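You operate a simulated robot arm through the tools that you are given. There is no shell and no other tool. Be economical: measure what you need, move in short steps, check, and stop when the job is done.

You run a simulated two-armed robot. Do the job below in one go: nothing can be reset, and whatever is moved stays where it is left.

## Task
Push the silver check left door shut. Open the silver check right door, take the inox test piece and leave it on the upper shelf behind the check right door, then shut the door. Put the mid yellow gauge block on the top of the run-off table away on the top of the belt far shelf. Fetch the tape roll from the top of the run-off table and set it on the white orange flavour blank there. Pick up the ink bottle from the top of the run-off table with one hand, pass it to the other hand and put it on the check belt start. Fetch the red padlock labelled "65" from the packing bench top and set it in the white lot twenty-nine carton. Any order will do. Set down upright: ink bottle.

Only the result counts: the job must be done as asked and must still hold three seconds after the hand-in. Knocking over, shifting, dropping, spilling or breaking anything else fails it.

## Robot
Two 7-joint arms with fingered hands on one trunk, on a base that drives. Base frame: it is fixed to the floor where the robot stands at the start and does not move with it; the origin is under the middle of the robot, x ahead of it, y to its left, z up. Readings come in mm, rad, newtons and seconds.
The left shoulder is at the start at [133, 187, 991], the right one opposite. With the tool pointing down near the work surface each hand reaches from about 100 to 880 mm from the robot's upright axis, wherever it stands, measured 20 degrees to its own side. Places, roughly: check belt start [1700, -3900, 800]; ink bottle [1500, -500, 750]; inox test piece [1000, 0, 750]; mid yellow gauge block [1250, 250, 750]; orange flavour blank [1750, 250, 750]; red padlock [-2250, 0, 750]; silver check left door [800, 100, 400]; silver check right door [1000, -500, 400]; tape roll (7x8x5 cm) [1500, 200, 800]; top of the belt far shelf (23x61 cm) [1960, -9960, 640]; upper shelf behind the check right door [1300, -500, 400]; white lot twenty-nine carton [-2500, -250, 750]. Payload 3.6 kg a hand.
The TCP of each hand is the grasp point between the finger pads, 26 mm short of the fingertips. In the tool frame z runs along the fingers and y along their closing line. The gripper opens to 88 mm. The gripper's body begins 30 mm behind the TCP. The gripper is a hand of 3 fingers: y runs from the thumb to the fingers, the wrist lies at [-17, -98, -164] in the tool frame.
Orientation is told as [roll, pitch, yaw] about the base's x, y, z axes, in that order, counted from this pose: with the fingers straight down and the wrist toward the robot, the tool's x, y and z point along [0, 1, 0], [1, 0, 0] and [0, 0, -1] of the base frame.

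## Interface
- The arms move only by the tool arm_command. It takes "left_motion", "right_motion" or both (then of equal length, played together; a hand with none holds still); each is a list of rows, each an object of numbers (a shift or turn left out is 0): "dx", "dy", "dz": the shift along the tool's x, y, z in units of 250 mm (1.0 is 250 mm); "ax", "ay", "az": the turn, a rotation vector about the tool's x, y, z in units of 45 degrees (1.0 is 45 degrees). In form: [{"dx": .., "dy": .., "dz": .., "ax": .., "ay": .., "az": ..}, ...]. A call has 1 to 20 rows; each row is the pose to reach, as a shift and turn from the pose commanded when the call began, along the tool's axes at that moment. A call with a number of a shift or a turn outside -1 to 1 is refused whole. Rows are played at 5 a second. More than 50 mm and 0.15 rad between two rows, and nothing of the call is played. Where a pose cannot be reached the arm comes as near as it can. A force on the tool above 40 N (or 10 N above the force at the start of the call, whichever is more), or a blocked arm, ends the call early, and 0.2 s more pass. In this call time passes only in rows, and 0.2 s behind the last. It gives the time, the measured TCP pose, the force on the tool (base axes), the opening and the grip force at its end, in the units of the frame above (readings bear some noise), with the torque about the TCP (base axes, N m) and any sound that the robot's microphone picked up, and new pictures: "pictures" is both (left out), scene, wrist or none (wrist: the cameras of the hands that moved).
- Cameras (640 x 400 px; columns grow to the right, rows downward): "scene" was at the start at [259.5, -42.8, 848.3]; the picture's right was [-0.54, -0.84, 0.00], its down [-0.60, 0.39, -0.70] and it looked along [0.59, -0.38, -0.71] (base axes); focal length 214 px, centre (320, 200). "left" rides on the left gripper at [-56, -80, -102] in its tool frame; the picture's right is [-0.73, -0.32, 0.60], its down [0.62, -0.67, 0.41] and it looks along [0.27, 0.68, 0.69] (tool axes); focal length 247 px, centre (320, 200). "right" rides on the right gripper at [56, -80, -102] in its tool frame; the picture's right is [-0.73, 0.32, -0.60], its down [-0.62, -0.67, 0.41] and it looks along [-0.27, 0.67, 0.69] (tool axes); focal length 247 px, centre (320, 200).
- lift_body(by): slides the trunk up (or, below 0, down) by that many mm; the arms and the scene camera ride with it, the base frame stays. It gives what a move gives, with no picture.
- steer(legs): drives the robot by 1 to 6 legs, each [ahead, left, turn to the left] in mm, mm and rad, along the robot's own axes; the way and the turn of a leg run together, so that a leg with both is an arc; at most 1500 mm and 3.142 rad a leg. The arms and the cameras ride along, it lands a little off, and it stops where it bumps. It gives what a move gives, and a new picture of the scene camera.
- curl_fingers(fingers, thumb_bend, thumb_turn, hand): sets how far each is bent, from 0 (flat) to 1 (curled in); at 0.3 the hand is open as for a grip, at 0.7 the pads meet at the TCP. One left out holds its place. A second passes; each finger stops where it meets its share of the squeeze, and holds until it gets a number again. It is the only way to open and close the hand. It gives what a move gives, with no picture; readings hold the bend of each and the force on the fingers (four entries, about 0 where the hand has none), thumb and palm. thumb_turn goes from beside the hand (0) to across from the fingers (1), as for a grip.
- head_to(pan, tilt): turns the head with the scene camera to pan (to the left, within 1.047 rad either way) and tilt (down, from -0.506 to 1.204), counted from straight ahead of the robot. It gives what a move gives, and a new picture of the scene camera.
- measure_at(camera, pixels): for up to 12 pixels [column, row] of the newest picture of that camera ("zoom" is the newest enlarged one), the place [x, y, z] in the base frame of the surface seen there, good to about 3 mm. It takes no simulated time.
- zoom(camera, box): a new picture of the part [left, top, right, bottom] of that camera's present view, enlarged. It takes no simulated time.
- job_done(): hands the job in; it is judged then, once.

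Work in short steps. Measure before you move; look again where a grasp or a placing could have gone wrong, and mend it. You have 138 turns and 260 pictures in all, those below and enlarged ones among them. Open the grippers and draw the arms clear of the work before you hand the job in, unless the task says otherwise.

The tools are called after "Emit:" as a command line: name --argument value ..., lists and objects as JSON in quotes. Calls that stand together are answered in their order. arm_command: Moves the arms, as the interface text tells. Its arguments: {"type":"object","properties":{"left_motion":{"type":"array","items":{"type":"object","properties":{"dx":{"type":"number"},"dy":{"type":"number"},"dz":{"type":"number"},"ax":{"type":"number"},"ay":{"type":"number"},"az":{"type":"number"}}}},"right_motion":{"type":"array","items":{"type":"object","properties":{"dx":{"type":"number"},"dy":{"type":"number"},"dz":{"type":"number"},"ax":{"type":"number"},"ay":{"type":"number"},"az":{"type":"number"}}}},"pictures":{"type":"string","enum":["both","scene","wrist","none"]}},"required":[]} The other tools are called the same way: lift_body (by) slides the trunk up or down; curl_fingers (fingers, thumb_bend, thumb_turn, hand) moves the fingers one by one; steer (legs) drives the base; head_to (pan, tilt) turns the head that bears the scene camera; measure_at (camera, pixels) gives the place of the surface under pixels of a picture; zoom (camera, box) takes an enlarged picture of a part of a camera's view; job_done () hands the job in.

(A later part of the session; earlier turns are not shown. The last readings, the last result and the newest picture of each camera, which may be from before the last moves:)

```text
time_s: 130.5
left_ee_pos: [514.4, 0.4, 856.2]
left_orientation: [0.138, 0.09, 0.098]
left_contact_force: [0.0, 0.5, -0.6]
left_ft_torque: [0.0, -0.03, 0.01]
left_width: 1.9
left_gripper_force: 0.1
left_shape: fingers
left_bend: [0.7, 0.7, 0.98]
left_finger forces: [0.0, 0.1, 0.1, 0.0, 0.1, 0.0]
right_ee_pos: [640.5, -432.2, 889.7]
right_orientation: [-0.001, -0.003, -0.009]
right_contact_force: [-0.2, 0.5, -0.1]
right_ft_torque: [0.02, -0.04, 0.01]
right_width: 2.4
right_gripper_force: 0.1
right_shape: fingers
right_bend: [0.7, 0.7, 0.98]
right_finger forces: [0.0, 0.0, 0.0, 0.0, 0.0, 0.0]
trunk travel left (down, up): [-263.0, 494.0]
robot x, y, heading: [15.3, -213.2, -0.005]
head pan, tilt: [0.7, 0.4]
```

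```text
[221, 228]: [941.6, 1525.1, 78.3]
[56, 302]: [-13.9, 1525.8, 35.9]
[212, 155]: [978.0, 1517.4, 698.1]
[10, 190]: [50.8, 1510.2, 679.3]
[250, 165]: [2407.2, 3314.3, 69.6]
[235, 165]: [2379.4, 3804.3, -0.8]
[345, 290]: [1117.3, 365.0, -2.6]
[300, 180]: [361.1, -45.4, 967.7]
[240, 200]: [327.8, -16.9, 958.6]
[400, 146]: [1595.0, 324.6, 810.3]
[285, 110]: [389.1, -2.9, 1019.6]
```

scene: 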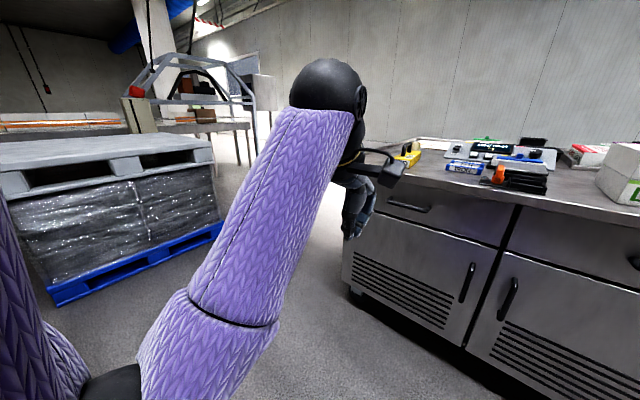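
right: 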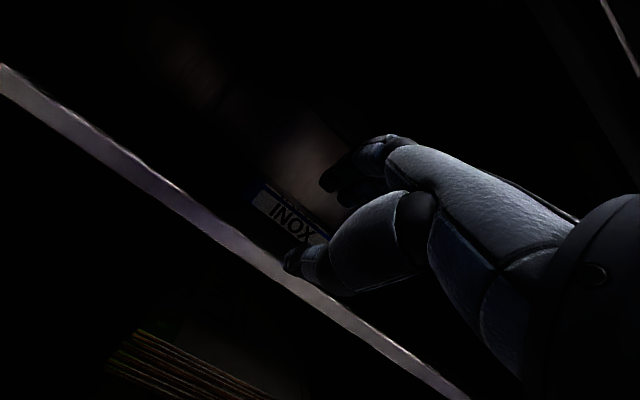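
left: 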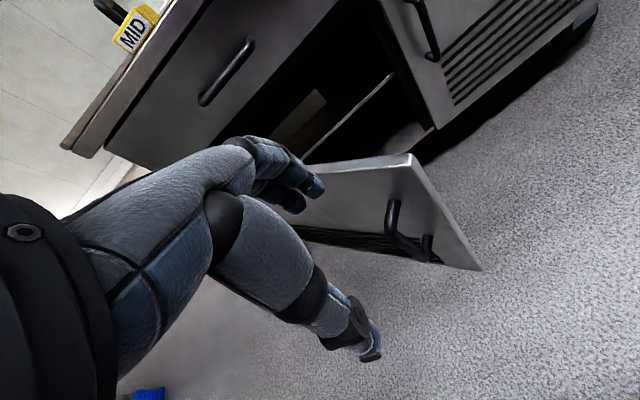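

Aisle between y 365 and 1517 is free. I drive left, turn to face the table's left end, and strafe along to x≈1700.

Emit:
steer --legs '[[0, 1263, 0], [0, 0, -1.571], [0, 850, 0], [0, 835, 0]]'

Emit:
head_to --pan -0.1 --tilt 0.55

```text
time_s: 148.8
left_ee_pos: [1918.9, 526.5, 855.4]
left_orientation: [0.138, 0.091, -1.482]
left_contact_force: [0.2, 0.3, 0.0]
left_ft_torque: [-0.01, -0.01, 0.0]
left_width: 2.1
left_gripper_force: 0.0
left_shape: fingers
left_bend: [0.7, 0.7, 0.98]
left_finger forces: [0.1, 0.0, 0.0, 0.1, 0.1, 0.1]
right_ee_pos: [1484.4, 402.7, 889.0]
right_orientation: [-0.002, -0.002, -1.585]
right_contact_force: [-0.6, 0.2, 0.8]
right_ft_torque: [-0.01, -0.01, 0.01]
right_width: 1.9
right_gripper_force: 0.0
right_shape: fingers
right_bend: [0.7, 0.7, 0.98]
right_finger forces: [0.0, 0.0, 0.0, 0.0, 0.0, 0.1]
trunk travel left (down, up): [-263.0, 494.0]
robot x, y, heading: [1704.8, 1022.8, -1.579]
head pan, tilt: [0.7, 0.4]
```

scene: 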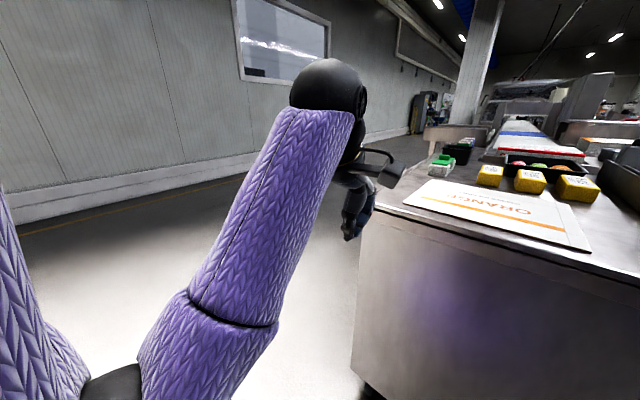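

```text
time_s: 150.0
left_ee_pos: [1919.7, 525.1, 856.4]
left_orientation: [0.14, 0.091, -1.48]
left_contact_force: [0.0, 0.0, -0.8]
left_ft_torque: [-0.02, -0.05, 0.01]
left_width: 2.2
left_gripper_force: 0.2
left_shape: fingers
left_bend: [0.7, 0.7, 0.98]
left_finger forces: [0.1, 0.1, 0.0, 0.1, 0.1, 0.1]
right_ee_pos: [1485.0, 402.1, 889.2]
right_orientation: [-0.002, -0.004, -1.585]
right_contact_force: [-0.3, -0.9, 0.6]
right_ft_torque: [0.02, 0.0, -0.02]
right_width: 1.5
right_gripper_force: 0.1
right_shape: fingers
right_bend: [0.7, 0.7, 0.98]
right_finger forces: [0.0, 0.1, 0.1, 0.0, 0.0, 0.0]
trunk travel left (down, up): [-263.0, 494.0]
robot x, y, heading: [1708.2, 1023.5, -1.572]
head pan, tilt: [-0.099, 0.55]
```

scene: 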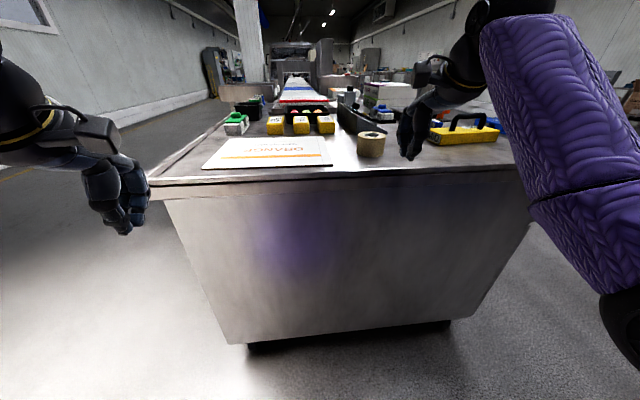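

The tape roll is at (371,140), blank at (265,152); I measure them.

Emit:
zoom --camera "scene" --box '[200, 100, 440, 180]'

Emit:
measure_at --camera "scene" --pixels '[[371, 135], [371, 150], [358, 145], [385, 145], [371, 131], [205, 166], [330, 163], [228, 140], [323, 138], [265, 155]]'

```text
2.67 times, centred on (320, 140) of scene
```

zoom: 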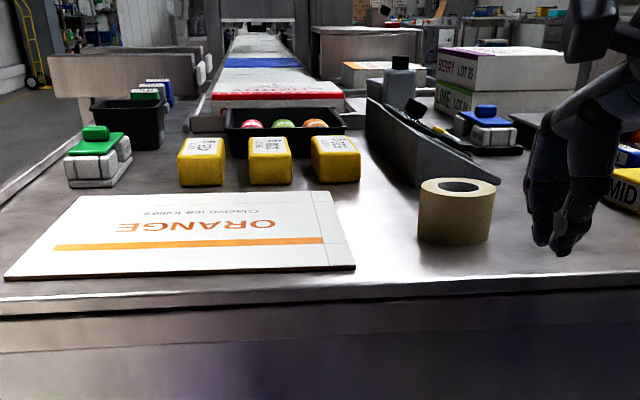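

```text
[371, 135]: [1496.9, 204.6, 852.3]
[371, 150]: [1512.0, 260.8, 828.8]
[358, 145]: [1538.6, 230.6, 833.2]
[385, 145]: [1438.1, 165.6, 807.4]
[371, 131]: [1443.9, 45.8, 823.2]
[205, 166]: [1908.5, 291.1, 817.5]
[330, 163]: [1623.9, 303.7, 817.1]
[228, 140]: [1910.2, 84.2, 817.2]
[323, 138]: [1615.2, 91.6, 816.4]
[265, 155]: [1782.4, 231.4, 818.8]
```

I measure the roll's rim in the enlarged picture.

Emit:
measure_at --camera "zoom" --pixels '[[422, 188], [493, 188], [457, 201], [457, 205], [457, 180], [440, 190], [478, 188], [420, 215], [492, 215], [456, 225], [456, 242]]'

```text
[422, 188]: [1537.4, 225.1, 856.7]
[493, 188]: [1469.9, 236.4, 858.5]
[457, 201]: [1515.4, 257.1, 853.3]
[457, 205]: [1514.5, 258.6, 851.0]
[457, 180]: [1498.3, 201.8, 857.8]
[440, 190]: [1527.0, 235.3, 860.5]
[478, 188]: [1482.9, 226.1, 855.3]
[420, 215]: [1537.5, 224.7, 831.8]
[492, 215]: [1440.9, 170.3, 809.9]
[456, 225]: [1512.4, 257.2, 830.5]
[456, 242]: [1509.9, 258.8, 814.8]
```

Roll centre ≈(1504,221), top 858, radius 37. I open the right hand wider, raise it, and drive 130 mm closer.

Emit:
curl_fingers --hand "right" --fingers 0.2 --thumb_bend 0.2

Emit:
arm_command --right_motion '[{"dz": -0.1}, {"dz": -0.2}]' --pictures "none"

Emit:
steer --legs '[[130, 0, 0]]'

```text
time_s: 151.0
left_ee_pos: [1919.4, 525.5, 855.3]
left_orientation: [0.139, 0.089, -1.478]
left_contact_force: [0.0, -0.8, 0.2]
left_ft_torque: [0.0, 0.02, -0.03]
left_width: 2.0
left_gripper_force: 0.0
left_shape: fingers
left_bend: [0.7, 0.7, 0.98]
left_finger forces: [0.0, 0.1, 0.0, 0.1, 0.0, 0.0]
right_ee_pos: [1485.1, 402.7, 889.8]
right_orientation: [-0.001, -0.004, -1.584]
right_contact_force: [0.5, 0.3, 0.0]
right_ft_torque: [0.0, -0.01, -0.01]
right_width: 108.6
right_gripper_force: 0.0
right_shape: fingers
right_bend: [0.2, 0.2, 0.98]
right_finger forces: [0.0, 0.0, 0.0, 0.1, 0.0, 0.0]
trunk travel left (down, up): [-263.0, 494.0]
robot x, y, heading: [1709.5, 1025.7, -1.578]
head pan, tilt: [-0.099, 0.55]
```

```text
time_s: 151.6
left_ee_pos: [1919.8, 525.7, 855.2]
left_orientation: [0.139, 0.092, -1.479]
left_contact_force: [-0.3, 0.6, -0.5]
left_ft_torque: [0.03, 0.04, -0.01]
left_width: 2.0
left_gripper_force: 0.0
left_shape: fingers
left_bend: [0.7, 0.7, 0.98]
left_finger forces: [0.0, 0.0, 0.1, 0.0, 0.1, 0.1]
right_ee_pos: [1484.0, 401.7, 937.1]
right_orientation: [-0.003, 0.001, -1.583]
right_contact_force: [0.1, -0.7, -0.9]
right_ft_torque: [-0.01, 0.0, 0.01]
right_width: 108.6
right_gripper_force: 0.0
right_shape: fingers
right_bend: [0.2, 0.2, 0.98]
right_finger forces: [0.0, 0.0, 0.0, 0.0, 0.0, 0.1]
trunk travel left (down, up): [-263.0, 494.0]
robot x, y, heading: [1705.8, 1023.6, -1.579]
head pan, tilt: [-0.099, 0.55]
```

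```text
time_s: 152.9
left_ee_pos: [1920.0, 395.0, 856.2]
left_orientation: [0.139, 0.093, -1.477]
left_contact_force: [0.0, -0.1, -0.5]
left_ft_torque: [0.03, -0.01, 0.0]
left_width: 1.7
left_gripper_force: 0.1
left_shape: fingers
left_bend: [0.7, 0.7, 0.98]
left_finger forces: [0.1, 0.0, 0.0, 0.0, 0.0, 0.0]
right_ee_pos: [1485.0, 269.1, 936.3]
right_orientation: [-0.002, -0.001, -1.583]
right_contact_force: [-0.4, -0.7, -0.8]
right_ft_torque: [0.01, 0.03, -0.02]
right_width: 108.8
right_gripper_force: 0.1
right_shape: fingers
right_bend: [0.2, 0.2, 0.98]
right_finger forces: [0.1, 0.0, 0.0, 0.0, 0.0, 0.0]
trunk travel left (down, up): [-263.0, 494.0]
robot x, y, heading: [1709.6, 892.3, -1.576]
head pan, tilt: [-0.099, 0.55]
```

scene: 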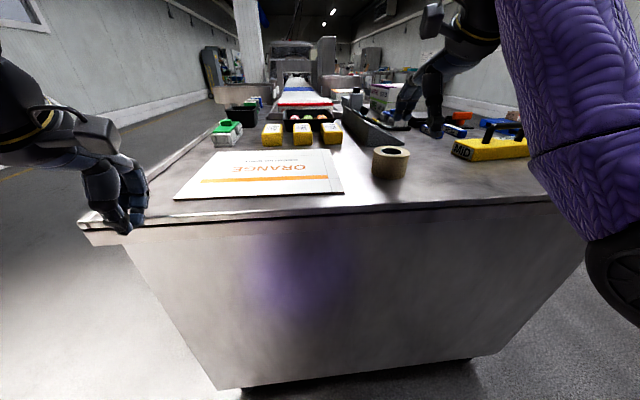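

I place the hand over the roll and descend.

Emit:
arm_command --right_motion '[{"dx": 0.04, "dy": 0.1}, {"dx": 0.076, "dy": 0.192}, {"dx": 0.076, "dy": 0.192, "dz": 0.1}, {"dx": 0.076, "dy": 0.192, "dz": 0.16}]' --pictures "both"

```text
time_s: 153.9
left_ee_pos: [1920.4, 395.6, 854.9]
left_orientation: [0.142, 0.089, -1.477]
left_contact_force: [0.1, -0.5, -0.4]
left_ft_torque: [0.02, 0.0, 0.0]
left_width: 1.9
left_gripper_force: 0.0
left_shape: fingers
left_bend: [0.7, 0.7, 0.98]
left_finger forces: [0.0, 0.0, 0.0, 0.1, 0.1, 0.1]
right_ee_pos: [1504.1, 221.3, 897.9]
right_orientation: [-0.001, -0.003, -1.583]
right_contact_force: [-0.4, 0.1, -0.9]
right_ft_torque: [0.01, 0.01, 0.01]
right_width: 108.9
right_gripper_force: 0.1
right_shape: fingers
right_bend: [0.2, 0.2, 0.98]
right_finger forces: [0.1, 0.1, 0.1, 0.0, 0.1, 0.1]
trunk travel left (down, up): [-263.0, 494.0]
robot x, y, heading: [1704.0, 891.9, -1.577]
head pan, tilt: [-0.099, 0.55]
```

scene: 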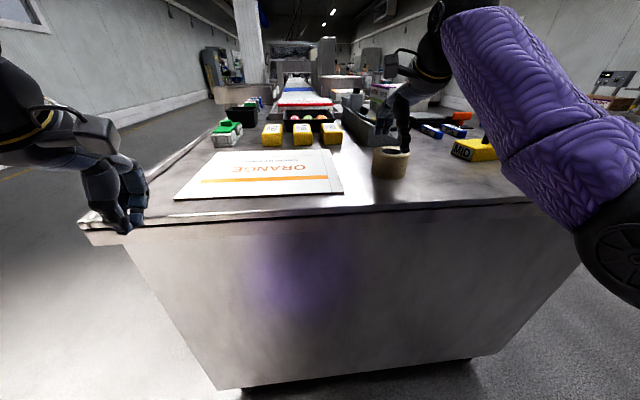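
right: 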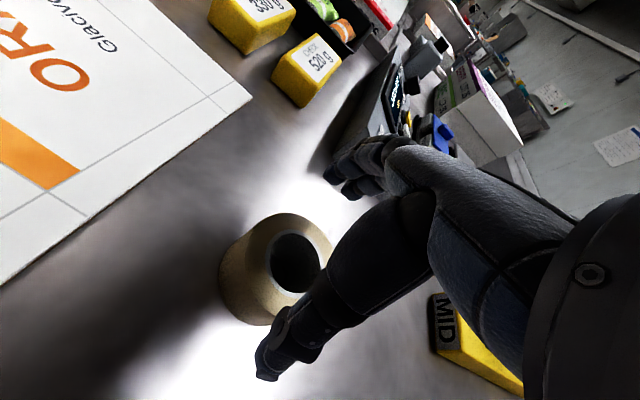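

By projection, the point 50 mm below the TCP falls at (285,262) — the roll's hole centre, so it is aligned. I descend and close.

Emit:
arm_command --right_motion '[{"dz": 0.07}, {"dz": 0.14}, {"dz": 0.2}]' --pictures "wrist"

Emit:
curl_fingers --hand "right" --fingers 0.6 --thumb_bend 0.6

```text
time_s: 154.7
left_ee_pos: [1920.5, 394.2, 855.4]
left_orientation: [0.142, 0.091, -1.477]
left_contact_force: [0.8, 0.1, -0.3]
left_ft_torque: [0.01, -0.01, 0.02]
left_width: 2.1
left_gripper_force: 0.0
left_shape: fingers
left_bend: [0.7, 0.7, 0.98]
left_finger forces: [0.0, 0.0, 0.0, 0.0, 0.0, 0.0]
right_ee_pos: [1502.1, 220.0, 848.3]
right_orientation: [-0.002, 0.0, -1.584]
right_contact_force: [0.4, 0.5, 0.5]
right_ft_torque: [0.0, 0.01, 0.02]
right_width: 109.0
right_gripper_force: 0.2
right_shape: fingers
right_bend: [0.2, 0.2, 0.98]
right_finger forces: [0.0, 0.0, 0.1, 0.0, 0.2, 0.0]
trunk travel left (down, up): [-263.0, 494.0]
robot x, y, heading: [1705.3, 895.9, -1.573]
head pan, tilt: [-0.099, 0.55]
```

right: 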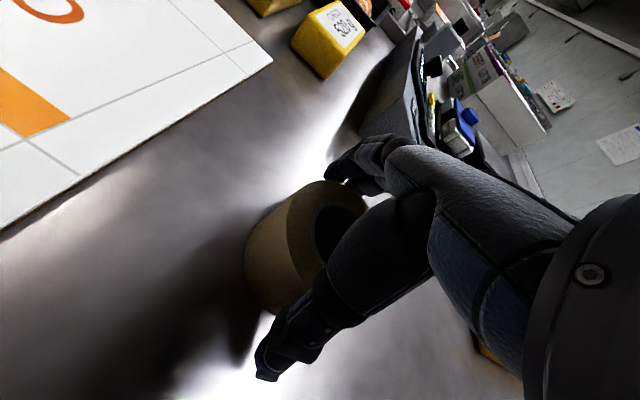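

```text
time_s: 155.7
left_ee_pos: [1919.7, 395.0, 855.3]
left_orientation: [0.139, 0.09, -1.476]
left_contact_force: [-0.3, 0.2, -1.2]
left_ft_torque: [-0.01, -0.04, -0.01]
left_width: 2.0
left_gripper_force: 0.0
left_shape: fingers
left_bend: [0.7, 0.7, 0.98]
left_finger forces: [0.1, 0.0, 0.0, 0.1, 0.1, 0.0]
right_ee_pos: [1502.2, 221.4, 848.6]
right_orientation: [-0.001, -0.006, -1.582]
right_contact_force: [-0.7, -3.3, 5.9]
right_ft_torque: [-0.42, -0.02, -0.04]
right_width: 64.7
right_gripper_force: 24.5
right_shape: fingers
right_bend: [0.42, 0.5, 0.97]
right_finger forces: [16.7, 9.9, 0.1, 0.1, 23.3, 0.1]
trunk travel left (down, up): [-263.0, 494.0]
robot x, y, heading: [1705.9, 892.1, -1.576]
head pan, tilt: [-0.099, 0.55]
```

Gripped with ~24 N; I lift 60 mm and look.

Emit:
arm_command --right_motion '[{"dz": -0.08}, {"dz": -0.16}, {"dz": -0.24}]' --pictures "both"

```text
time_s: 156.5
left_ee_pos: [1920.1, 395.3, 855.3]
left_orientation: [0.14, 0.09, -1.476]
left_contact_force: [0.0, 0.3, -0.1]
left_ft_torque: [0.0, -0.02, -0.01]
left_width: 2.0
left_gripper_force: 0.0
left_shape: fingers
left_bend: [0.7, 0.7, 0.98]
left_finger forces: [0.0, 0.1, 0.1, 0.1, 0.1, 0.1]
right_ee_pos: [1501.9, 223.7, 908.6]
right_orientation: [-0.001, -0.002, -1.582]
right_contact_force: [-0.8, 0.4, -0.8]
right_ft_torque: [0.01, -0.02, -0.03]
right_width: 64.1
right_gripper_force: 24.9
right_shape: fingers
right_bend: [0.43, 0.5, 0.96]
right_finger forces: [15.7, 9.8, 0.1, 0.1, 24.2, 0.0]
trunk travel left (down, up): [-263.0, 494.0]
robot x, y, heading: [1707.0, 893.3, -1.571]
head pan, tilt: [-0.099, 0.55]
```

scene: 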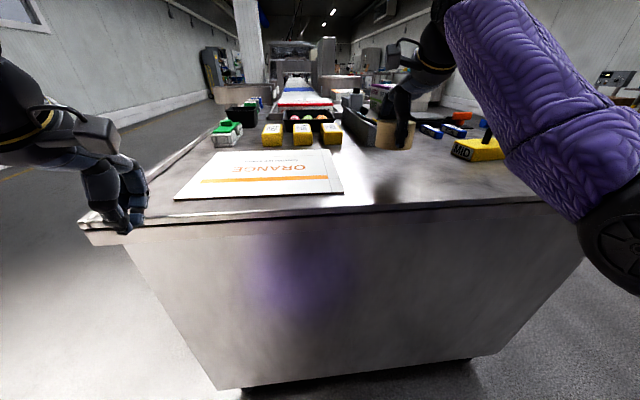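
right: 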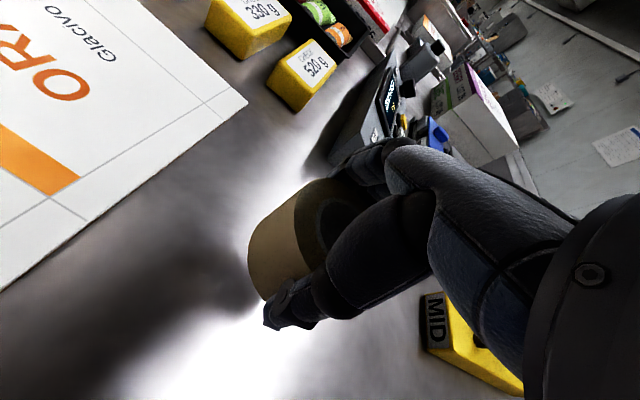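

Roll is held level. The blank spans x 1615–1910; I check the wall distance and move the arm left 150 mm.

Emit:
measure_at --camera "scene" --pixels '[[60, 110], [150, 110], [20, 190], [60, 160]]'

Emit:
arm_command --right_motion '[{"dx": 0.1}, {"dx": 0.2}, {"dx": 0.3}, {"dx": 0.4}, {"dx": 0.5}, {"dx": 0.6}]' --pictures "scene"

```text
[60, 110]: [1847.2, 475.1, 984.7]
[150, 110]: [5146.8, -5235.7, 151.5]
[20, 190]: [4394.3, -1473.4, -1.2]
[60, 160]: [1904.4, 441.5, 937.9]
```

```text
time_s: 157.9
left_ee_pos: [1919.8, 394.8, 855.4]
left_orientation: [0.139, 0.09, -1.477]
left_contact_force: [0.4, -0.7, -1.0]
left_ft_torque: [0.0, -0.07, -0.03]
left_width: 2.0
left_gripper_force: 0.0
left_shape: fingers
left_bend: [0.7, 0.7, 0.98]
left_finger forces: [0.0, 0.1, 0.0, 0.1, 0.0, 0.0]
right_ee_pos: [1653.5, 219.5, 906.2]
right_orientation: [-0.002, -0.004, -1.583]
right_contact_force: [-0.5, 0.0, -1.7]
right_ft_torque: [-0.02, -0.01, 0.04]
right_width: 64.4
right_gripper_force: 24.7
right_shape: fingers
right_bend: [0.43, 0.5, 0.96]
right_finger forces: [15.5, 10.2, 0.0, 0.0, 23.9, 0.0]
trunk travel left (down, up): [-263.0, 494.0]
robot x, y, heading: [1706.7, 893.2, -1.578]
head pan, tilt: [-0.099, 0.55]
```

scene: 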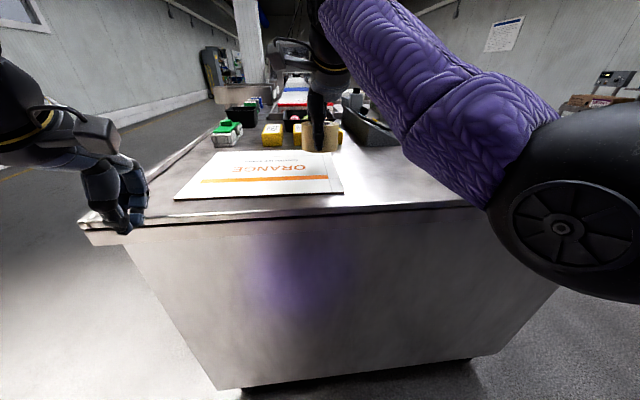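

The wall is far; I strafe 75 mm left, then lower onto the blank (TCP to ~855).

Emit:
steer --legs '[[0, 78, 0]]'

Emit:
arm_command --right_motion '[{"dy": 0.06, "dz": 0.05}, {"dy": 0.08, "dz": 0.12}, {"dy": 0.08, "dz": 0.18}, {"dy": 0.08, "dz": 0.198}]' --pictures "both"

```text
time_s: 158.9
left_ee_pos: [2000.6, 394.5, 854.0]
left_orientation: [0.14, 0.093, -1.476]
left_contact_force: [0.5, 0.4, -0.4]
left_ft_torque: [0.0, 0.02, 0.0]
left_width: 1.8
left_gripper_force: 0.0
left_shape: fingers
left_bend: [0.7, 0.7, 0.98]
left_finger forces: [0.1, 0.0, 0.0, 0.0, 0.0, 0.0]
right_ee_pos: [1733.7, 220.4, 907.6]
right_orientation: [-0.003, -0.002, -1.581]
right_contact_force: [-0.5, -1.1, 0.2]
right_ft_torque: [0.0, 0.01, 0.02]
right_width: 64.1
right_gripper_force: 25.1
right_shape: fingers
right_bend: [0.43, 0.5, 0.96]
right_finger forces: [15.5, 10.3, 0.0, 0.1, 24.0, 0.1]
trunk travel left (down, up): [-263.0, 494.0]
robot x, y, heading: [1784.0, 890.7, -1.573]
head pan, tilt: [-0.099, 0.55]
```

scene: 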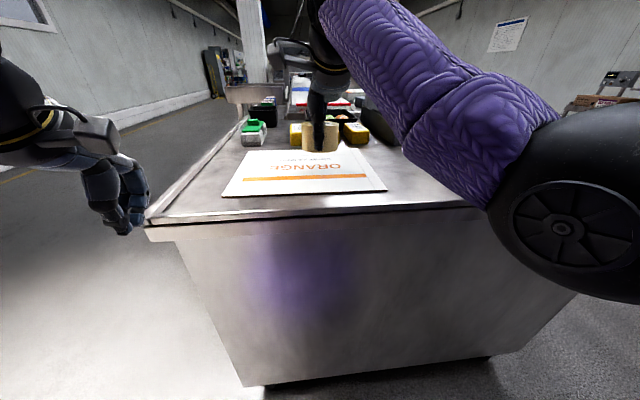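

```text
time_s: 159.9
left_ee_pos: [2000.0, 394.5, 856.4]
left_orientation: [0.142, 0.09, -1.475]
left_contact_force: [-0.5, 0.5, 0.5]
left_ft_torque: [0.03, 0.0, 0.02]
left_width: 1.7
left_gripper_force: 0.1
left_shape: fingers
left_bend: [0.7, 0.7, 0.98]
left_finger forces: [0.0, 0.0, 0.0, 0.1, 0.0, 0.0]
right_ee_pos: [1732.7, 200.2, 857.8]
right_orientation: [-0.002, -0.003, -1.583]
right_contact_force: [0.6, -0.6, -1.5]
right_ft_torque: [0.01, -0.02, 0.02]
right_width: 64.1
right_gripper_force: 24.6
right_shape: fingers
right_bend: [0.43, 0.5, 0.96]
right_finger forces: [15.4, 10.4, 0.1, 0.0, 23.8, 0.0]
trunk travel left (down, up): [-263.0, 494.0]
robot x, y, heading: [1779.6, 895.2, -1.574]
head pan, tilt: [-0.099, 0.55]
```

scene: 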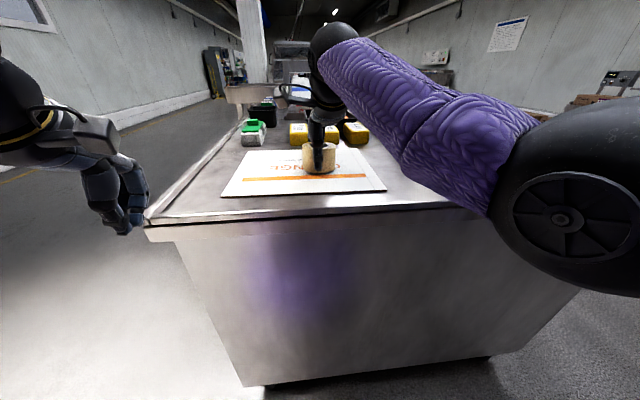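
right: 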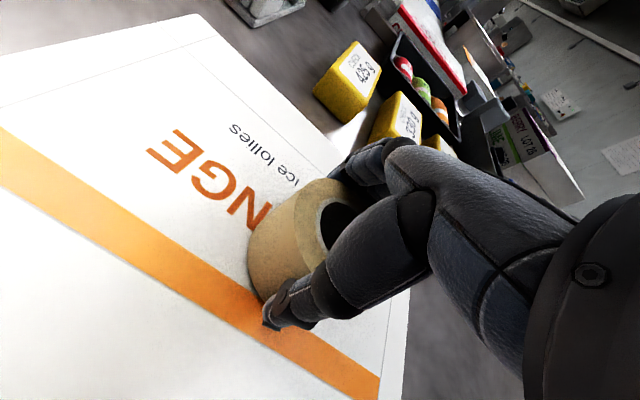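

The roll hovers just above the blank; I lower to touch and open.

Emit:
arm_command --right_motion '[{"dz": 0.008}, {"dz": 0.016}, {"dz": 0.022}]' --pictures "none"

Emit:
curl_fingers --hand "right" --fingers 0.2 --thumb_bend 0.2

Emit:
arm_command --right_motion '[{"dz": -0.08}, {"dz": -0.16}, {"dz": -0.24}, {"dz": -0.32}]' --pictures "wrist"

```text
time_s: 160.7
left_ee_pos: [2000.2, 395.3, 856.8]
left_orientation: [0.14, 0.088, -1.476]
left_contact_force: [0.4, 0.0, -0.1]
left_ft_torque: [0.0, 0.02, -0.01]
left_width: 1.8
left_gripper_force: 0.1
left_shape: fingers
left_bend: [0.7, 0.7, 0.98]
left_finger forces: [0.0, 0.0, 0.0, 0.0, 0.0, 0.0]
right_ee_pos: [1733.8, 199.7, 855.7]
right_orientation: [-0.001, -0.011, -1.58]
right_contact_force: [-1.3, 2.2, 10.6]
right_ft_torque: [-0.4, 0.02, -0.05]
right_width: 64.4
right_gripper_force: 24.8
right_shape: fingers
right_bend: [0.43, 0.5, 0.96]
right_finger forces: [14.3, 10.3, 0.0, 0.1, 25.2, 0.0]
trunk travel left (down, up): [-263.0, 494.0]
robot x, y, heading: [1784.7, 892.4, -1.578]
head pan, tilt: [-0.099, 0.55]
```

```text
time_s: 161.7
left_ee_pos: [1999.8, 394.7, 855.6]
left_orientation: [0.141, 0.09, -1.476]
left_contact_force: [0.8, 0.2, 0.5]
left_ft_torque: [0.0, 0.0, -0.01]
left_width: 2.5
left_gripper_force: 0.1
left_shape: fingers
left_bend: [0.7, 0.7, 0.98]
left_finger forces: [0.1, 0.1, 0.0, 0.0, 0.0, 0.0]
right_ee_pos: [1731.9, 198.9, 852.2]
right_orientation: [-0.002, -0.001, -1.582]
right_contact_force: [0.3, 0.1, 0.0]
right_ft_torque: [-0.02, 0.02, 0.02]
right_width: 108.9
right_gripper_force: 0.1
right_shape: fingers
right_bend: [0.2, 0.2, 0.97]
right_finger forces: [0.0, 0.0, 0.1, 0.0, 0.1, 0.0]
trunk travel left (down, up): [-263.0, 494.0]
robot x, y, heading: [1785.3, 894.0, -1.574]
head pan, tilt: [-0.099, 0.55]
```

```text
time_s: 162.7
left_ee_pos: [2000.5, 394.5, 855.8]
left_orientation: [0.141, 0.091, -1.477]
left_contact_force: [0.4, 0.2, -0.4]
left_ft_torque: [0.0, -0.01, -0.01]
left_width: 2.1
left_gripper_force: 0.1
left_shape: fingers
left_bend: [0.7, 0.7, 0.98]
left_finger forces: [0.0, 0.0, 0.1, 0.0, 0.1, 0.0]
right_ee_pos: [1733.9, 201.8, 932.3]
right_orientation: [-0.003, -0.002, -1.583]
right_contact_force: [1.1, 0.1, 0.3]
right_ft_torque: [0.0, 0.01, -0.02]
right_width: 108.9
right_gripper_force: 0.1
right_shape: fingers
right_bend: [0.2, 0.2, 0.97]
right_finger forces: [0.0, 0.0, 0.0, 0.1, 0.0, 0.0]
trunk travel left (down, up): [-263.0, 494.0]
robot x, y, heading: [1782.1, 892.2, -1.575]
head pan, tilt: [-0.099, 0.55]
```

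right: 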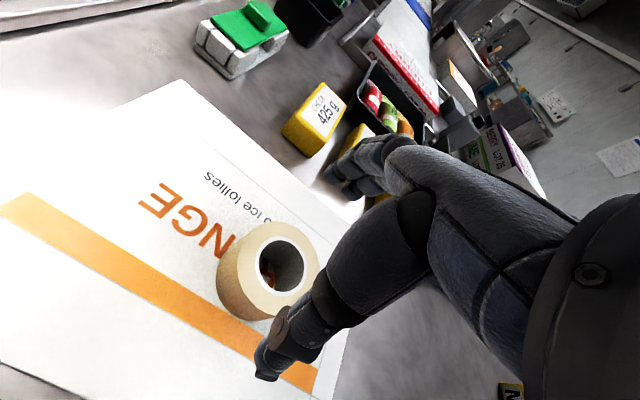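

The roll stands on the blank. Now to the packing bench: back off, strafe away and turn to face −x, then look.

Emit:
steer --legs '[[-160, 0, 0], [0, -900, 0], [0, -870, 0], [0, 0, -1.571]]'

Emit:
head_to --pan 0.3 --tilt 0.3

```text
time_s: 176.5
left_ee_pos: [-494.8, 885.1, 854.9]
left_orientation: [0.142, 0.09, -3.072]
left_contact_force: [-0.4, -0.3, 0.2]
left_ft_torque: [-0.02, -0.03, 0.0]
left_width: 2.1
left_gripper_force: 0.1
left_shape: fingers
left_bend: [0.7, 0.7, 0.98]
left_finger forces: [0.0, 0.1, 0.0, 0.0, 0.0, 0.1]
right_ee_pos: [-680.7, 1155.6, 933.0]
right_orientation: [-0.001, -0.001, 3.105]
right_contact_force: [-1.2, -0.3, -0.6]
right_ft_torque: [-0.03, 0.03, 0.01]
right_width: 108.6
right_gripper_force: 0.0
right_shape: fingers
right_bend: [0.2, 0.2, 0.97]
right_finger forces: [0.0, 0.0, 0.0, 0.0, 0.0, 0.0]
trunk travel left (down, up): [-263.0, 494.0]
robot x, y, heading: [8.7, 1083.4, 3.111]
head pan, tilt: [-0.099, 0.55]
```

scene: 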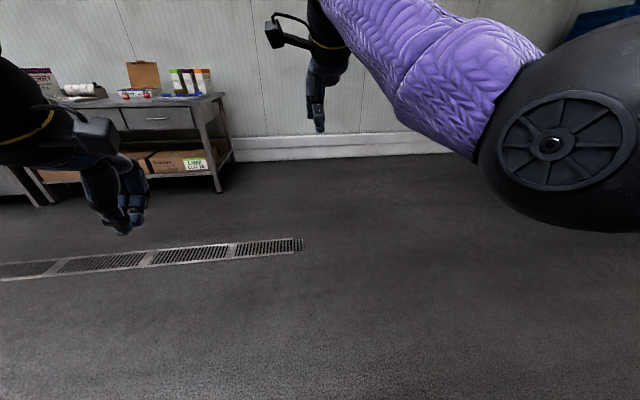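

```text
time_s: 177.4
left_ee_pos: [-493.3, 883.2, 855.7]
left_orientation: [0.141, 0.091, -3.072]
left_contact_force: [-0.4, 0.0, -0.4]
left_ft_torque: [0.03, -0.02, 0.0]
left_width: 2.0
left_gripper_force: 0.0
left_shape: fingers
left_bend: [0.7, 0.7, 0.98]
left_finger forces: [0.1, 0.0, 0.0, 0.0, 0.1, 0.0]
right_ee_pos: [-680.5, 1154.2, 933.5]
right_orientation: [-0.003, -0.002, 3.105]
right_contact_force: [-1.1, 0.7, 0.2]
right_ft_torque: [-0.02, 0.0, 0.0]
right_width: 108.7
right_gripper_force: 0.1
right_shape: fingers
right_bend: [0.2, 0.2, 0.97]
right_finger forces: [0.0, 0.0, 0.0, 0.0, 0.1, 0.1]
trunk travel left (down, up): [-263.0, 494.0]
robot x, y, heading: [9.6, 1086.8, 3.114]
head pan, tilt: [0.3, 0.3]
```

scene: 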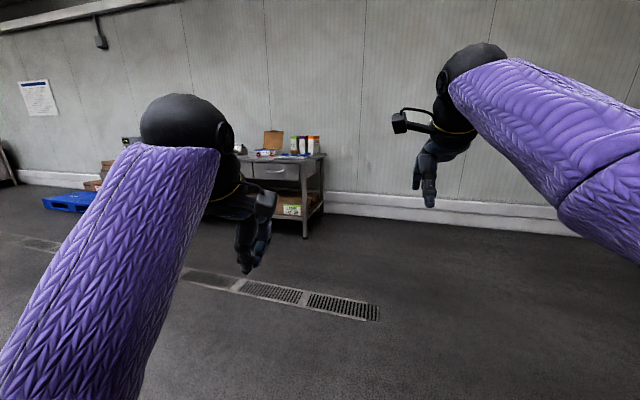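

The bench is ahead-left and the floor is free. I drive there and look again.

Emit:
steer --legs '[[0, 1000, 0.03], [800, 0, 0]]'

Emit:
head_to --pan 0.05 --tilt 0.35

```text
time_s: 186.4
left_ee_pos: [-1308.3, -111.0, 855.7]
left_orientation: [0.14, 0.091, -3.051]
left_contact_force: [-0.5, -0.2, -0.2]
left_ft_torque: [-0.01, 0.01, 0.0]
left_width: 1.9
left_gripper_force: 0.1
left_shape: fingers
left_bend: [0.7, 0.7, 0.98]
left_finger forces: [0.0, 0.0, 0.0, 0.0, 0.0, 0.0]
right_ee_pos: [-1499.6, 156.2, 932.8]
right_orientation: [-0.002, -0.002, 3.126]
right_contact_force: [0.1, -0.6, -1.1]
right_ft_torque: [0.0, 0.02, -0.05]
right_width: 108.7
right_gripper_force: 0.1
right_shape: fingers
right_bend: [0.2, 0.2, 0.97]
right_finger forces: [0.1, 0.0, 0.0, 0.0, 0.0, 0.1]
trunk travel left (down, up): [-263.0, 494.0]
robot x, y, heading: [-806.1, 104.5, 3.133]
head pan, tilt: [0.3, 0.3]
```

scene: 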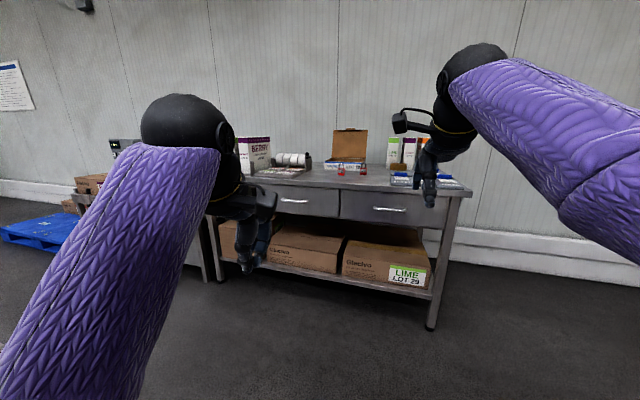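

```text
time_s: 187.2
left_ee_pos: [-1307.5, -111.0, 855.2]
left_orientation: [0.142, 0.09, -3.051]
left_contact_force: [0.3, 0.8, -0.3]
left_ft_torque: [-0.01, 0.03, 0.01]
left_width: 2.0
left_gripper_force: 0.0
left_shape: fingers
left_bend: [0.7, 0.7, 0.98]
left_finger forces: [0.1, 0.1, 0.0, 0.0, 0.0, 0.0]
right_ee_pos: [-1501.1, 155.2, 932.7]
right_orientation: [0.0, -0.002, 3.126]
right_contact_force: [-0.3, 0.2, 0.2]
right_ft_torque: [0.03, -0.02, 0.02]
right_width: 108.7
right_gripper_force: 0.0
right_shape: fingers
right_bend: [0.2, 0.2, 0.97]
right_finger forces: [0.0, 0.1, 0.1, 0.1, 0.0, 0.0]
trunk travel left (down, up): [-263.0, 494.0]
robot x, y, heading: [-808.8, 98.9, 3.127]
head pan, tilt: [0.051, 0.351]
```

scene: 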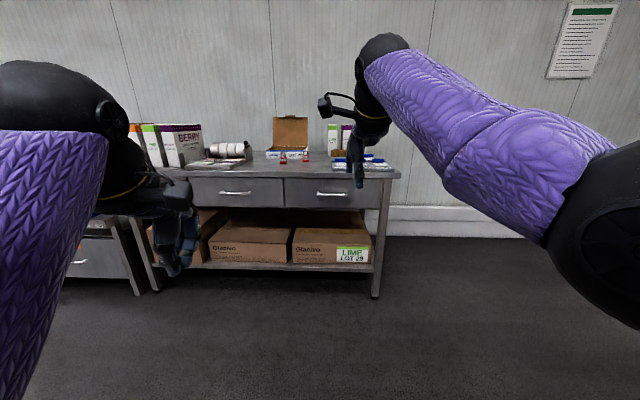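

I enlarge the bench top.

Emit:
zoom --camera "scene" --box '[190, 105, 390, 185]'

Emit:
lift_body --by 200

Emit:
head_to --pan 0.05 --tilt 0.5

Emit:
zoom --camera "scene" --box '[190, 105, 390, 205]'

```text
3.20 times, centred on (290, 145) of scene
```

zoom: 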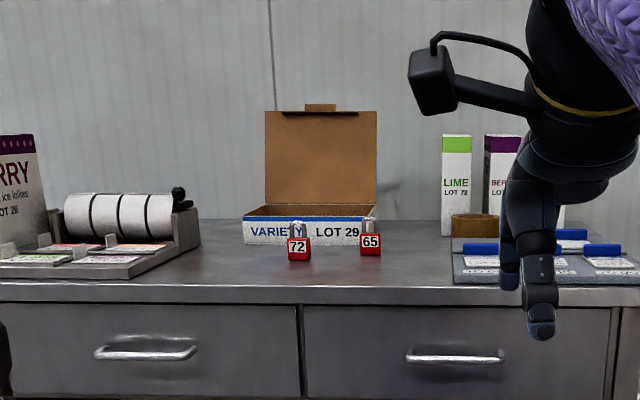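

```text
time_s: 189.3
left_ee_pos: [-1308.2, -110.2, 1055.5]
left_orientation: [0.141, 0.091, -3.051]
left_contact_force: [0.9, 0.5, 0.5]
left_ft_torque: [0.03, -0.01, 0.02]
left_width: 1.8
left_gripper_force: 0.0
left_shape: fingers
left_bend: [0.7, 0.7, 0.98]
left_finger forces: [0.1, 0.0, 0.1, 0.1, 0.0, 0.0]
right_ee_pos: [-1499.9, 155.8, 1131.7]
right_orientation: [-0.003, -0.002, 3.125]
right_contact_force: [-0.9, -0.3, 0.0]
right_ft_torque: [0.0, 0.0, -0.01]
right_width: 108.5
right_gripper_force: 0.0
right_shape: fingers
right_bend: [0.2, 0.2, 0.97]
right_finger forces: [0.0, 0.0, 0.1, 0.0, 0.0, 0.0]
trunk travel left (down, up): [-463.0, 294.0]
robot x, y, heading: [-811.6, 103.2, 3.13]
head pan, tilt: [0.051, 0.351]
```

```text
time_s: 190.0
left_ee_pos: [-1306.4, -109.3, 1056.6]
left_orientation: [0.141, 0.091, -3.051]
left_contact_force: [0.3, 0.0, 0.9]
left_ft_torque: [-0.01, 0.0, 0.0]
left_width: 2.1
left_gripper_force: 0.0
left_shape: fingers
left_bend: [0.7, 0.7, 0.98]
left_finger forces: [0.0, 0.1, 0.1, 0.0, 0.0, 0.0]
right_ee_pos: [-1500.3, 155.7, 1132.0]
right_orientation: [-0.001, -0.003, 3.126]
right_contact_force: [-0.2, -0.1, 0.4]
right_ft_torque: [0.03, 0.0, -0.01]
right_width: 108.8
right_gripper_force: 0.0
right_shape: fingers
right_bend: [0.2, 0.2, 0.97]
right_finger forces: [0.1, 0.0, 0.0, 0.0, 0.0, 0.0]
trunk travel left (down, up): [-463.0, 294.0]
robot x, y, heading: [-810.6, 102.7, 3.133]
head pan, tilt: [0.051, 0.499]
```

scene: 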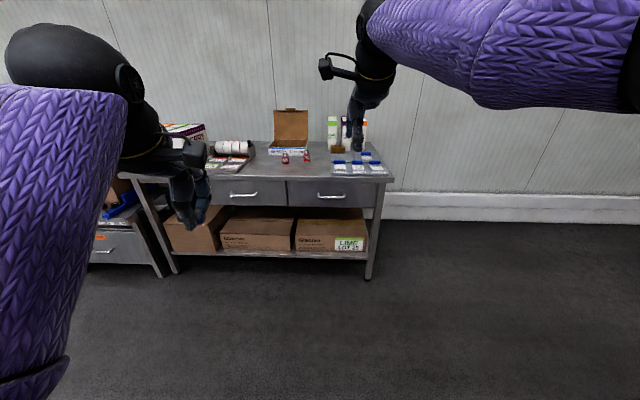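

```text
3.20 times, centred on (290, 155) of scene
```

zoom: 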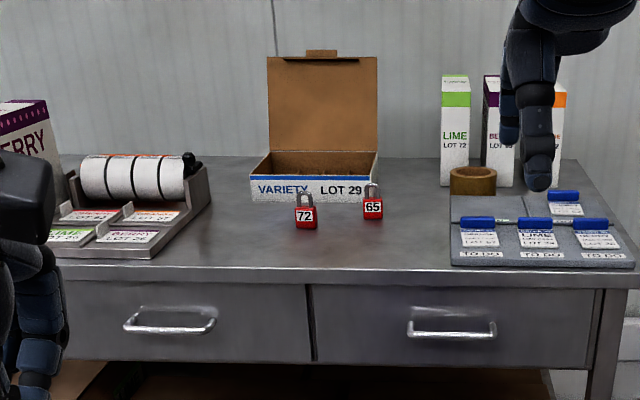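

The padlock "65" stands at zoom (373,205), the open carton VARIETY LOT 29 just behind it; I measure.

Emit:
measure_at --camera "zoom" --pixels '[[373, 208], [373, 188], [373, 217], [364, 207], [381, 207], [305, 217], [250, 195], [363, 192], [378, 160], [270, 152], [315, 165], [350, 175]]'

Emit:
measure_at --camera "zoom" --pixels '[[320, 52], [270, 100], [260, 180], [340, 180], [400, 268], [373, 222], [296, 217], [314, 217], [305, 195], [450, 165]]'

```text
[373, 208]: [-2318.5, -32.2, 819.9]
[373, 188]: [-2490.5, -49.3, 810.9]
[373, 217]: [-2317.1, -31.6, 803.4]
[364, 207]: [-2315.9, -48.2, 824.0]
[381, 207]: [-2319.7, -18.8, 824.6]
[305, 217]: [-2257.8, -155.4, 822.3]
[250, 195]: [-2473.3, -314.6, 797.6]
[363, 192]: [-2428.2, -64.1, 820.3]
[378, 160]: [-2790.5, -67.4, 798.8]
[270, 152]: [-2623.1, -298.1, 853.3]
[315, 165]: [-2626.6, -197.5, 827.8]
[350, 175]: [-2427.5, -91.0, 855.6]
```

```text
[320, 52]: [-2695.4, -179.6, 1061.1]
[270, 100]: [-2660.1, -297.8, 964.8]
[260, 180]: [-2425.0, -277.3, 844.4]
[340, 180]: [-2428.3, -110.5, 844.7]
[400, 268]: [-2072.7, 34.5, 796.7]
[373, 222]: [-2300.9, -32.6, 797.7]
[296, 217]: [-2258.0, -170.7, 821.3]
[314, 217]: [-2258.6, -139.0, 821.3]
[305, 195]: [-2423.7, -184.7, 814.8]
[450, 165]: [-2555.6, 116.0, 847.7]
```

Padlock 65: centre ≈(−2326,−33), body z 797–835; carton rim z 856, x −2428..−2626, y −298..−65. I raise the left hand out of the way, lower the trunk, and drive in.

Emit:
arm_command --left_motion '[{"dz": -0.1}, {"dz": -0.2}, {"dz": -0.3}, {"dz": -0.4}, {"dz": -0.5}]' --pictures "none"

Emit:
steer --legs '[[0, 253, 0.01], [690, 0, 0]]'

Emit:
lift_body --by -190

Emit:
head_to --pan -0.05 --tilt 0.6

```text
time_s: 191.2
left_ee_pos: [-1320.1, -93.8, 1178.2]
left_orientation: [0.142, 0.091, -3.053]
left_contact_force: [0.8, 0.5, -0.4]
left_ft_torque: [-0.02, -0.02, 0.03]
left_width: 2.1
left_gripper_force: 0.1
left_shape: fingers
left_bend: [0.7, 0.7, 0.98]
left_finger forces: [0.1, 0.0, 0.0, 0.0, 0.0, 0.0]
right_ee_pos: [-1500.4, 156.6, 1133.2]
right_orientation: [-0.002, -0.002, 3.124]
right_contact_force: [-0.3, 1.0, 0.1]
right_ft_torque: [0.01, -0.01, 0.0]
right_width: 108.4
right_gripper_force: 0.0
right_shape: fingers
right_bend: [0.2, 0.2, 0.97]
right_finger forces: [0.1, 0.1, 0.0, 0.0, 0.0, 0.0]
trunk travel left (down, up): [-463.0, 294.0]
robot x, y, heading: [-810.1, 97.4, 3.134]
head pan, tilt: [0.051, 0.499]
```

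```text
time_s: 196.4
left_ee_pos: [-2010.4, -345.8, 1177.4]
left_orientation: [0.141, 0.093, -3.041]
left_contact_force: [-0.3, -0.4, 0.3]
left_ft_torque: [-0.05, -0.04, -0.03]
left_width: 2.1
left_gripper_force: 0.1
left_shape: fingers
left_bend: [0.7, 0.7, 0.98]
left_finger forces: [0.0, 0.1, 0.0, 0.0, 0.0, 0.1]
right_ee_pos: [-2192.9, -94.8, 1133.4]
right_orientation: [-0.003, -0.002, 3.135]
right_contact_force: [-0.1, -0.1, 0.5]
right_ft_torque: [0.02, 0.02, 0.02]
right_width: 108.7
right_gripper_force: 0.2
right_shape: fingers
right_bend: [0.2, 0.2, 0.97]
right_finger forces: [0.0, 0.1, 0.0, 0.1, 0.1, 0.1]
trunk travel left (down, up): [-463.0, 294.0]
robot x, y, heading: [-1500.3, -143.4, 3.135]
head pan, tilt: [0.051, 0.499]
```

scene: 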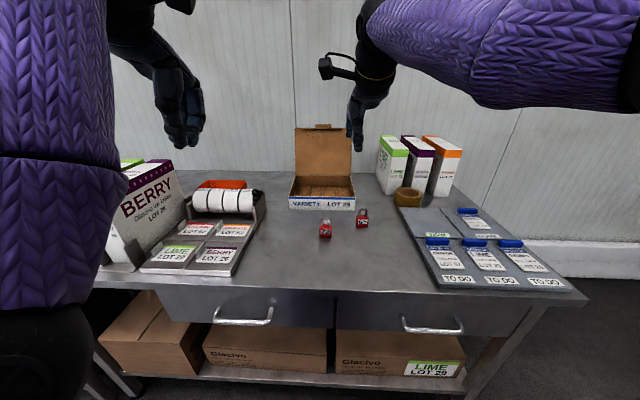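

```text
time_s: 198.5
left_ee_pos: [-2023.7, -352.1, 964.0]
left_orientation: [0.159, 0.137, -3.032]
left_contact_force: [-0.9, 0.3, 0.1]
left_ft_torque: [0.02, 0.0, 0.01]
left_width: 2.3
left_gripper_force: 0.0
left_shape: fingers
left_bend: [0.7, 0.7, 0.98]
left_finger forces: [0.0, 0.1, 0.1, 0.1, 0.0, 0.0]
right_ee_pos: [-2191.5, -95.0, 943.6]
right_orientation: [-0.002, -0.007, 3.132]
right_contact_force: [0.0, 0.4, -0.2]
right_ft_torque: [-0.02, 0.0, 0.0]
right_width: 108.8
right_gripper_force: 0.1
right_shape: fingers
right_bend: [0.2, 0.2, 0.97]
right_finger forces: [0.0, 0.0, 0.0, 0.0, 0.0, 0.1]
trunk travel left (down, up): [-273.0, 484.0]
robot x, y, heading: [-1503.1, -142.6, 3.143]
head pan, tilt: [0.051, 0.499]
```

```text
time_s: 199.2
left_ee_pos: [-2023.2, -349.9, 963.2]
left_orientation: [0.159, 0.135, -3.031]
left_contact_force: [0.0, 0.1, -0.6]
left_ft_torque: [-0.02, 0.01, -0.03]
left_width: 2.0
left_gripper_force: 0.0
left_shape: fingers
left_bend: [0.7, 0.7, 0.98]
left_finger forces: [0.0, 0.0, 0.0, 0.0, 0.1, 0.1]
right_ee_pos: [-2192.5, -94.9, 942.2]
right_orientation: [0.0, -0.001, 3.134]
right_contact_force: [-0.1, 0.1, -0.5]
right_ft_torque: [0.0, 0.01, -0.04]
right_width: 108.7
right_gripper_force: 0.0
right_shape: fingers
right_bend: [0.2, 0.2, 0.97]
right_finger forces: [0.1, 0.0, 0.1, 0.1, 0.1, 0.1]
trunk travel left (down, up): [-273.0, 484.0]
robot x, y, heading: [-1498.6, -146.8, 3.14]
head pan, tilt: [-0.051, 0.6]
```

scene: 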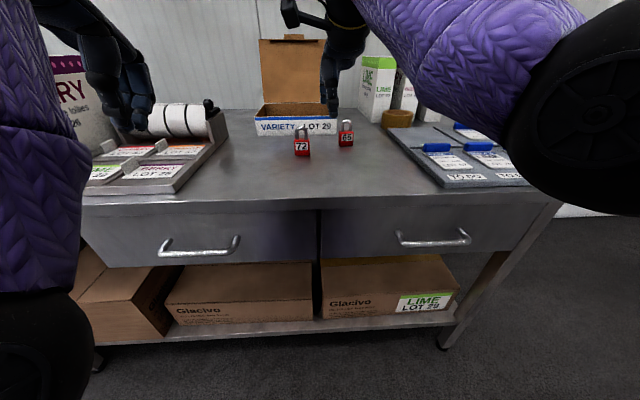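

I close in 80 mm and re-measure the padlock at finer scale.

Emit:
steer --legs '[[80, 0, 0]]'

Emit:
zoom --camera "scene" --box '[270, 90, 390, 165]'

```text
time_s: 200.2
left_ee_pos: [-2104.6, -350.4, 963.3]
left_orientation: [0.158, 0.136, -3.032]
left_contact_force: [-0.7, -0.5, 0.0]
left_ft_torque: [0.01, -0.01, 0.01]
left_width: 2.1
left_gripper_force: 0.0
left_shape: fingers
left_bend: [0.7, 0.7, 0.98]
left_finger forces: [0.0, 0.0, 0.0, 0.1, 0.0, 0.0]
right_ee_pos: [-2272.2, -94.6, 941.6]
right_orientation: [-0.003, -0.002, 3.133]
right_contact_force: [0.4, -0.4, 0.2]
right_ft_torque: [0.01, 0.0, -0.02]
right_width: 108.8
right_gripper_force: 0.1
right_shape: fingers
right_bend: [0.2, 0.2, 0.97]
right_finger forces: [0.0, 0.0, 0.0, 0.0, 0.0, 0.0]
trunk travel left (down, up): [-273.0, 484.0]
robot x, y, heading: [-1581.4, -143.4, 3.136]
head pan, tilt: [-0.051, 0.6]
```

scene: 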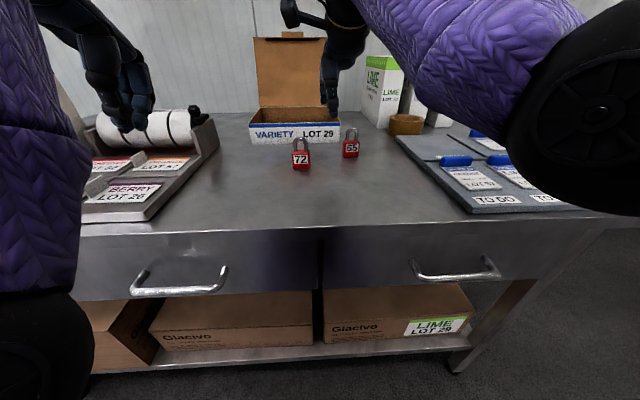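

```text
5.33 times, centred on (330, 128) of scene
```

zoom: 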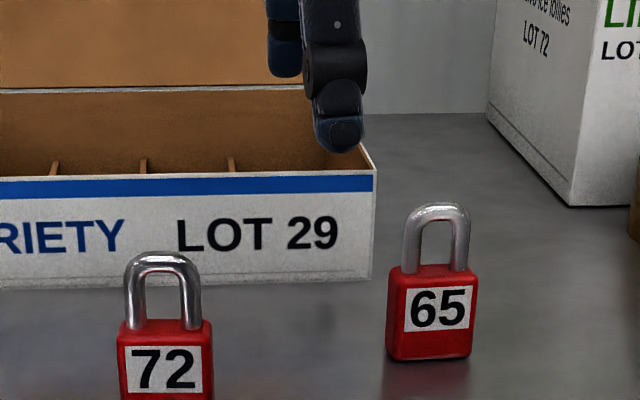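

I measure the padlock's body and shackle.

Emit:
measure_at --camera "zoom" --pixels '[[395, 320], [470, 315], [430, 350], [435, 280], [435, 269], [440, 208], [409, 240], [462, 240], [440, 230], [140, 165], [230, 160]]'

```text
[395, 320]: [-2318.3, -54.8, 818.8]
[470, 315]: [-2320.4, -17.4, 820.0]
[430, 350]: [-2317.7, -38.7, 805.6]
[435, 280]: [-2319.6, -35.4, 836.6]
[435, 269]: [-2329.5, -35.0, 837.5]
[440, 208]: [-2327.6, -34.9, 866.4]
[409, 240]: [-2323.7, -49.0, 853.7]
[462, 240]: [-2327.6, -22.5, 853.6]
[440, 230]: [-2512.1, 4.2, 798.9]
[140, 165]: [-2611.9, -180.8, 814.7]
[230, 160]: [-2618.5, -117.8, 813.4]
```

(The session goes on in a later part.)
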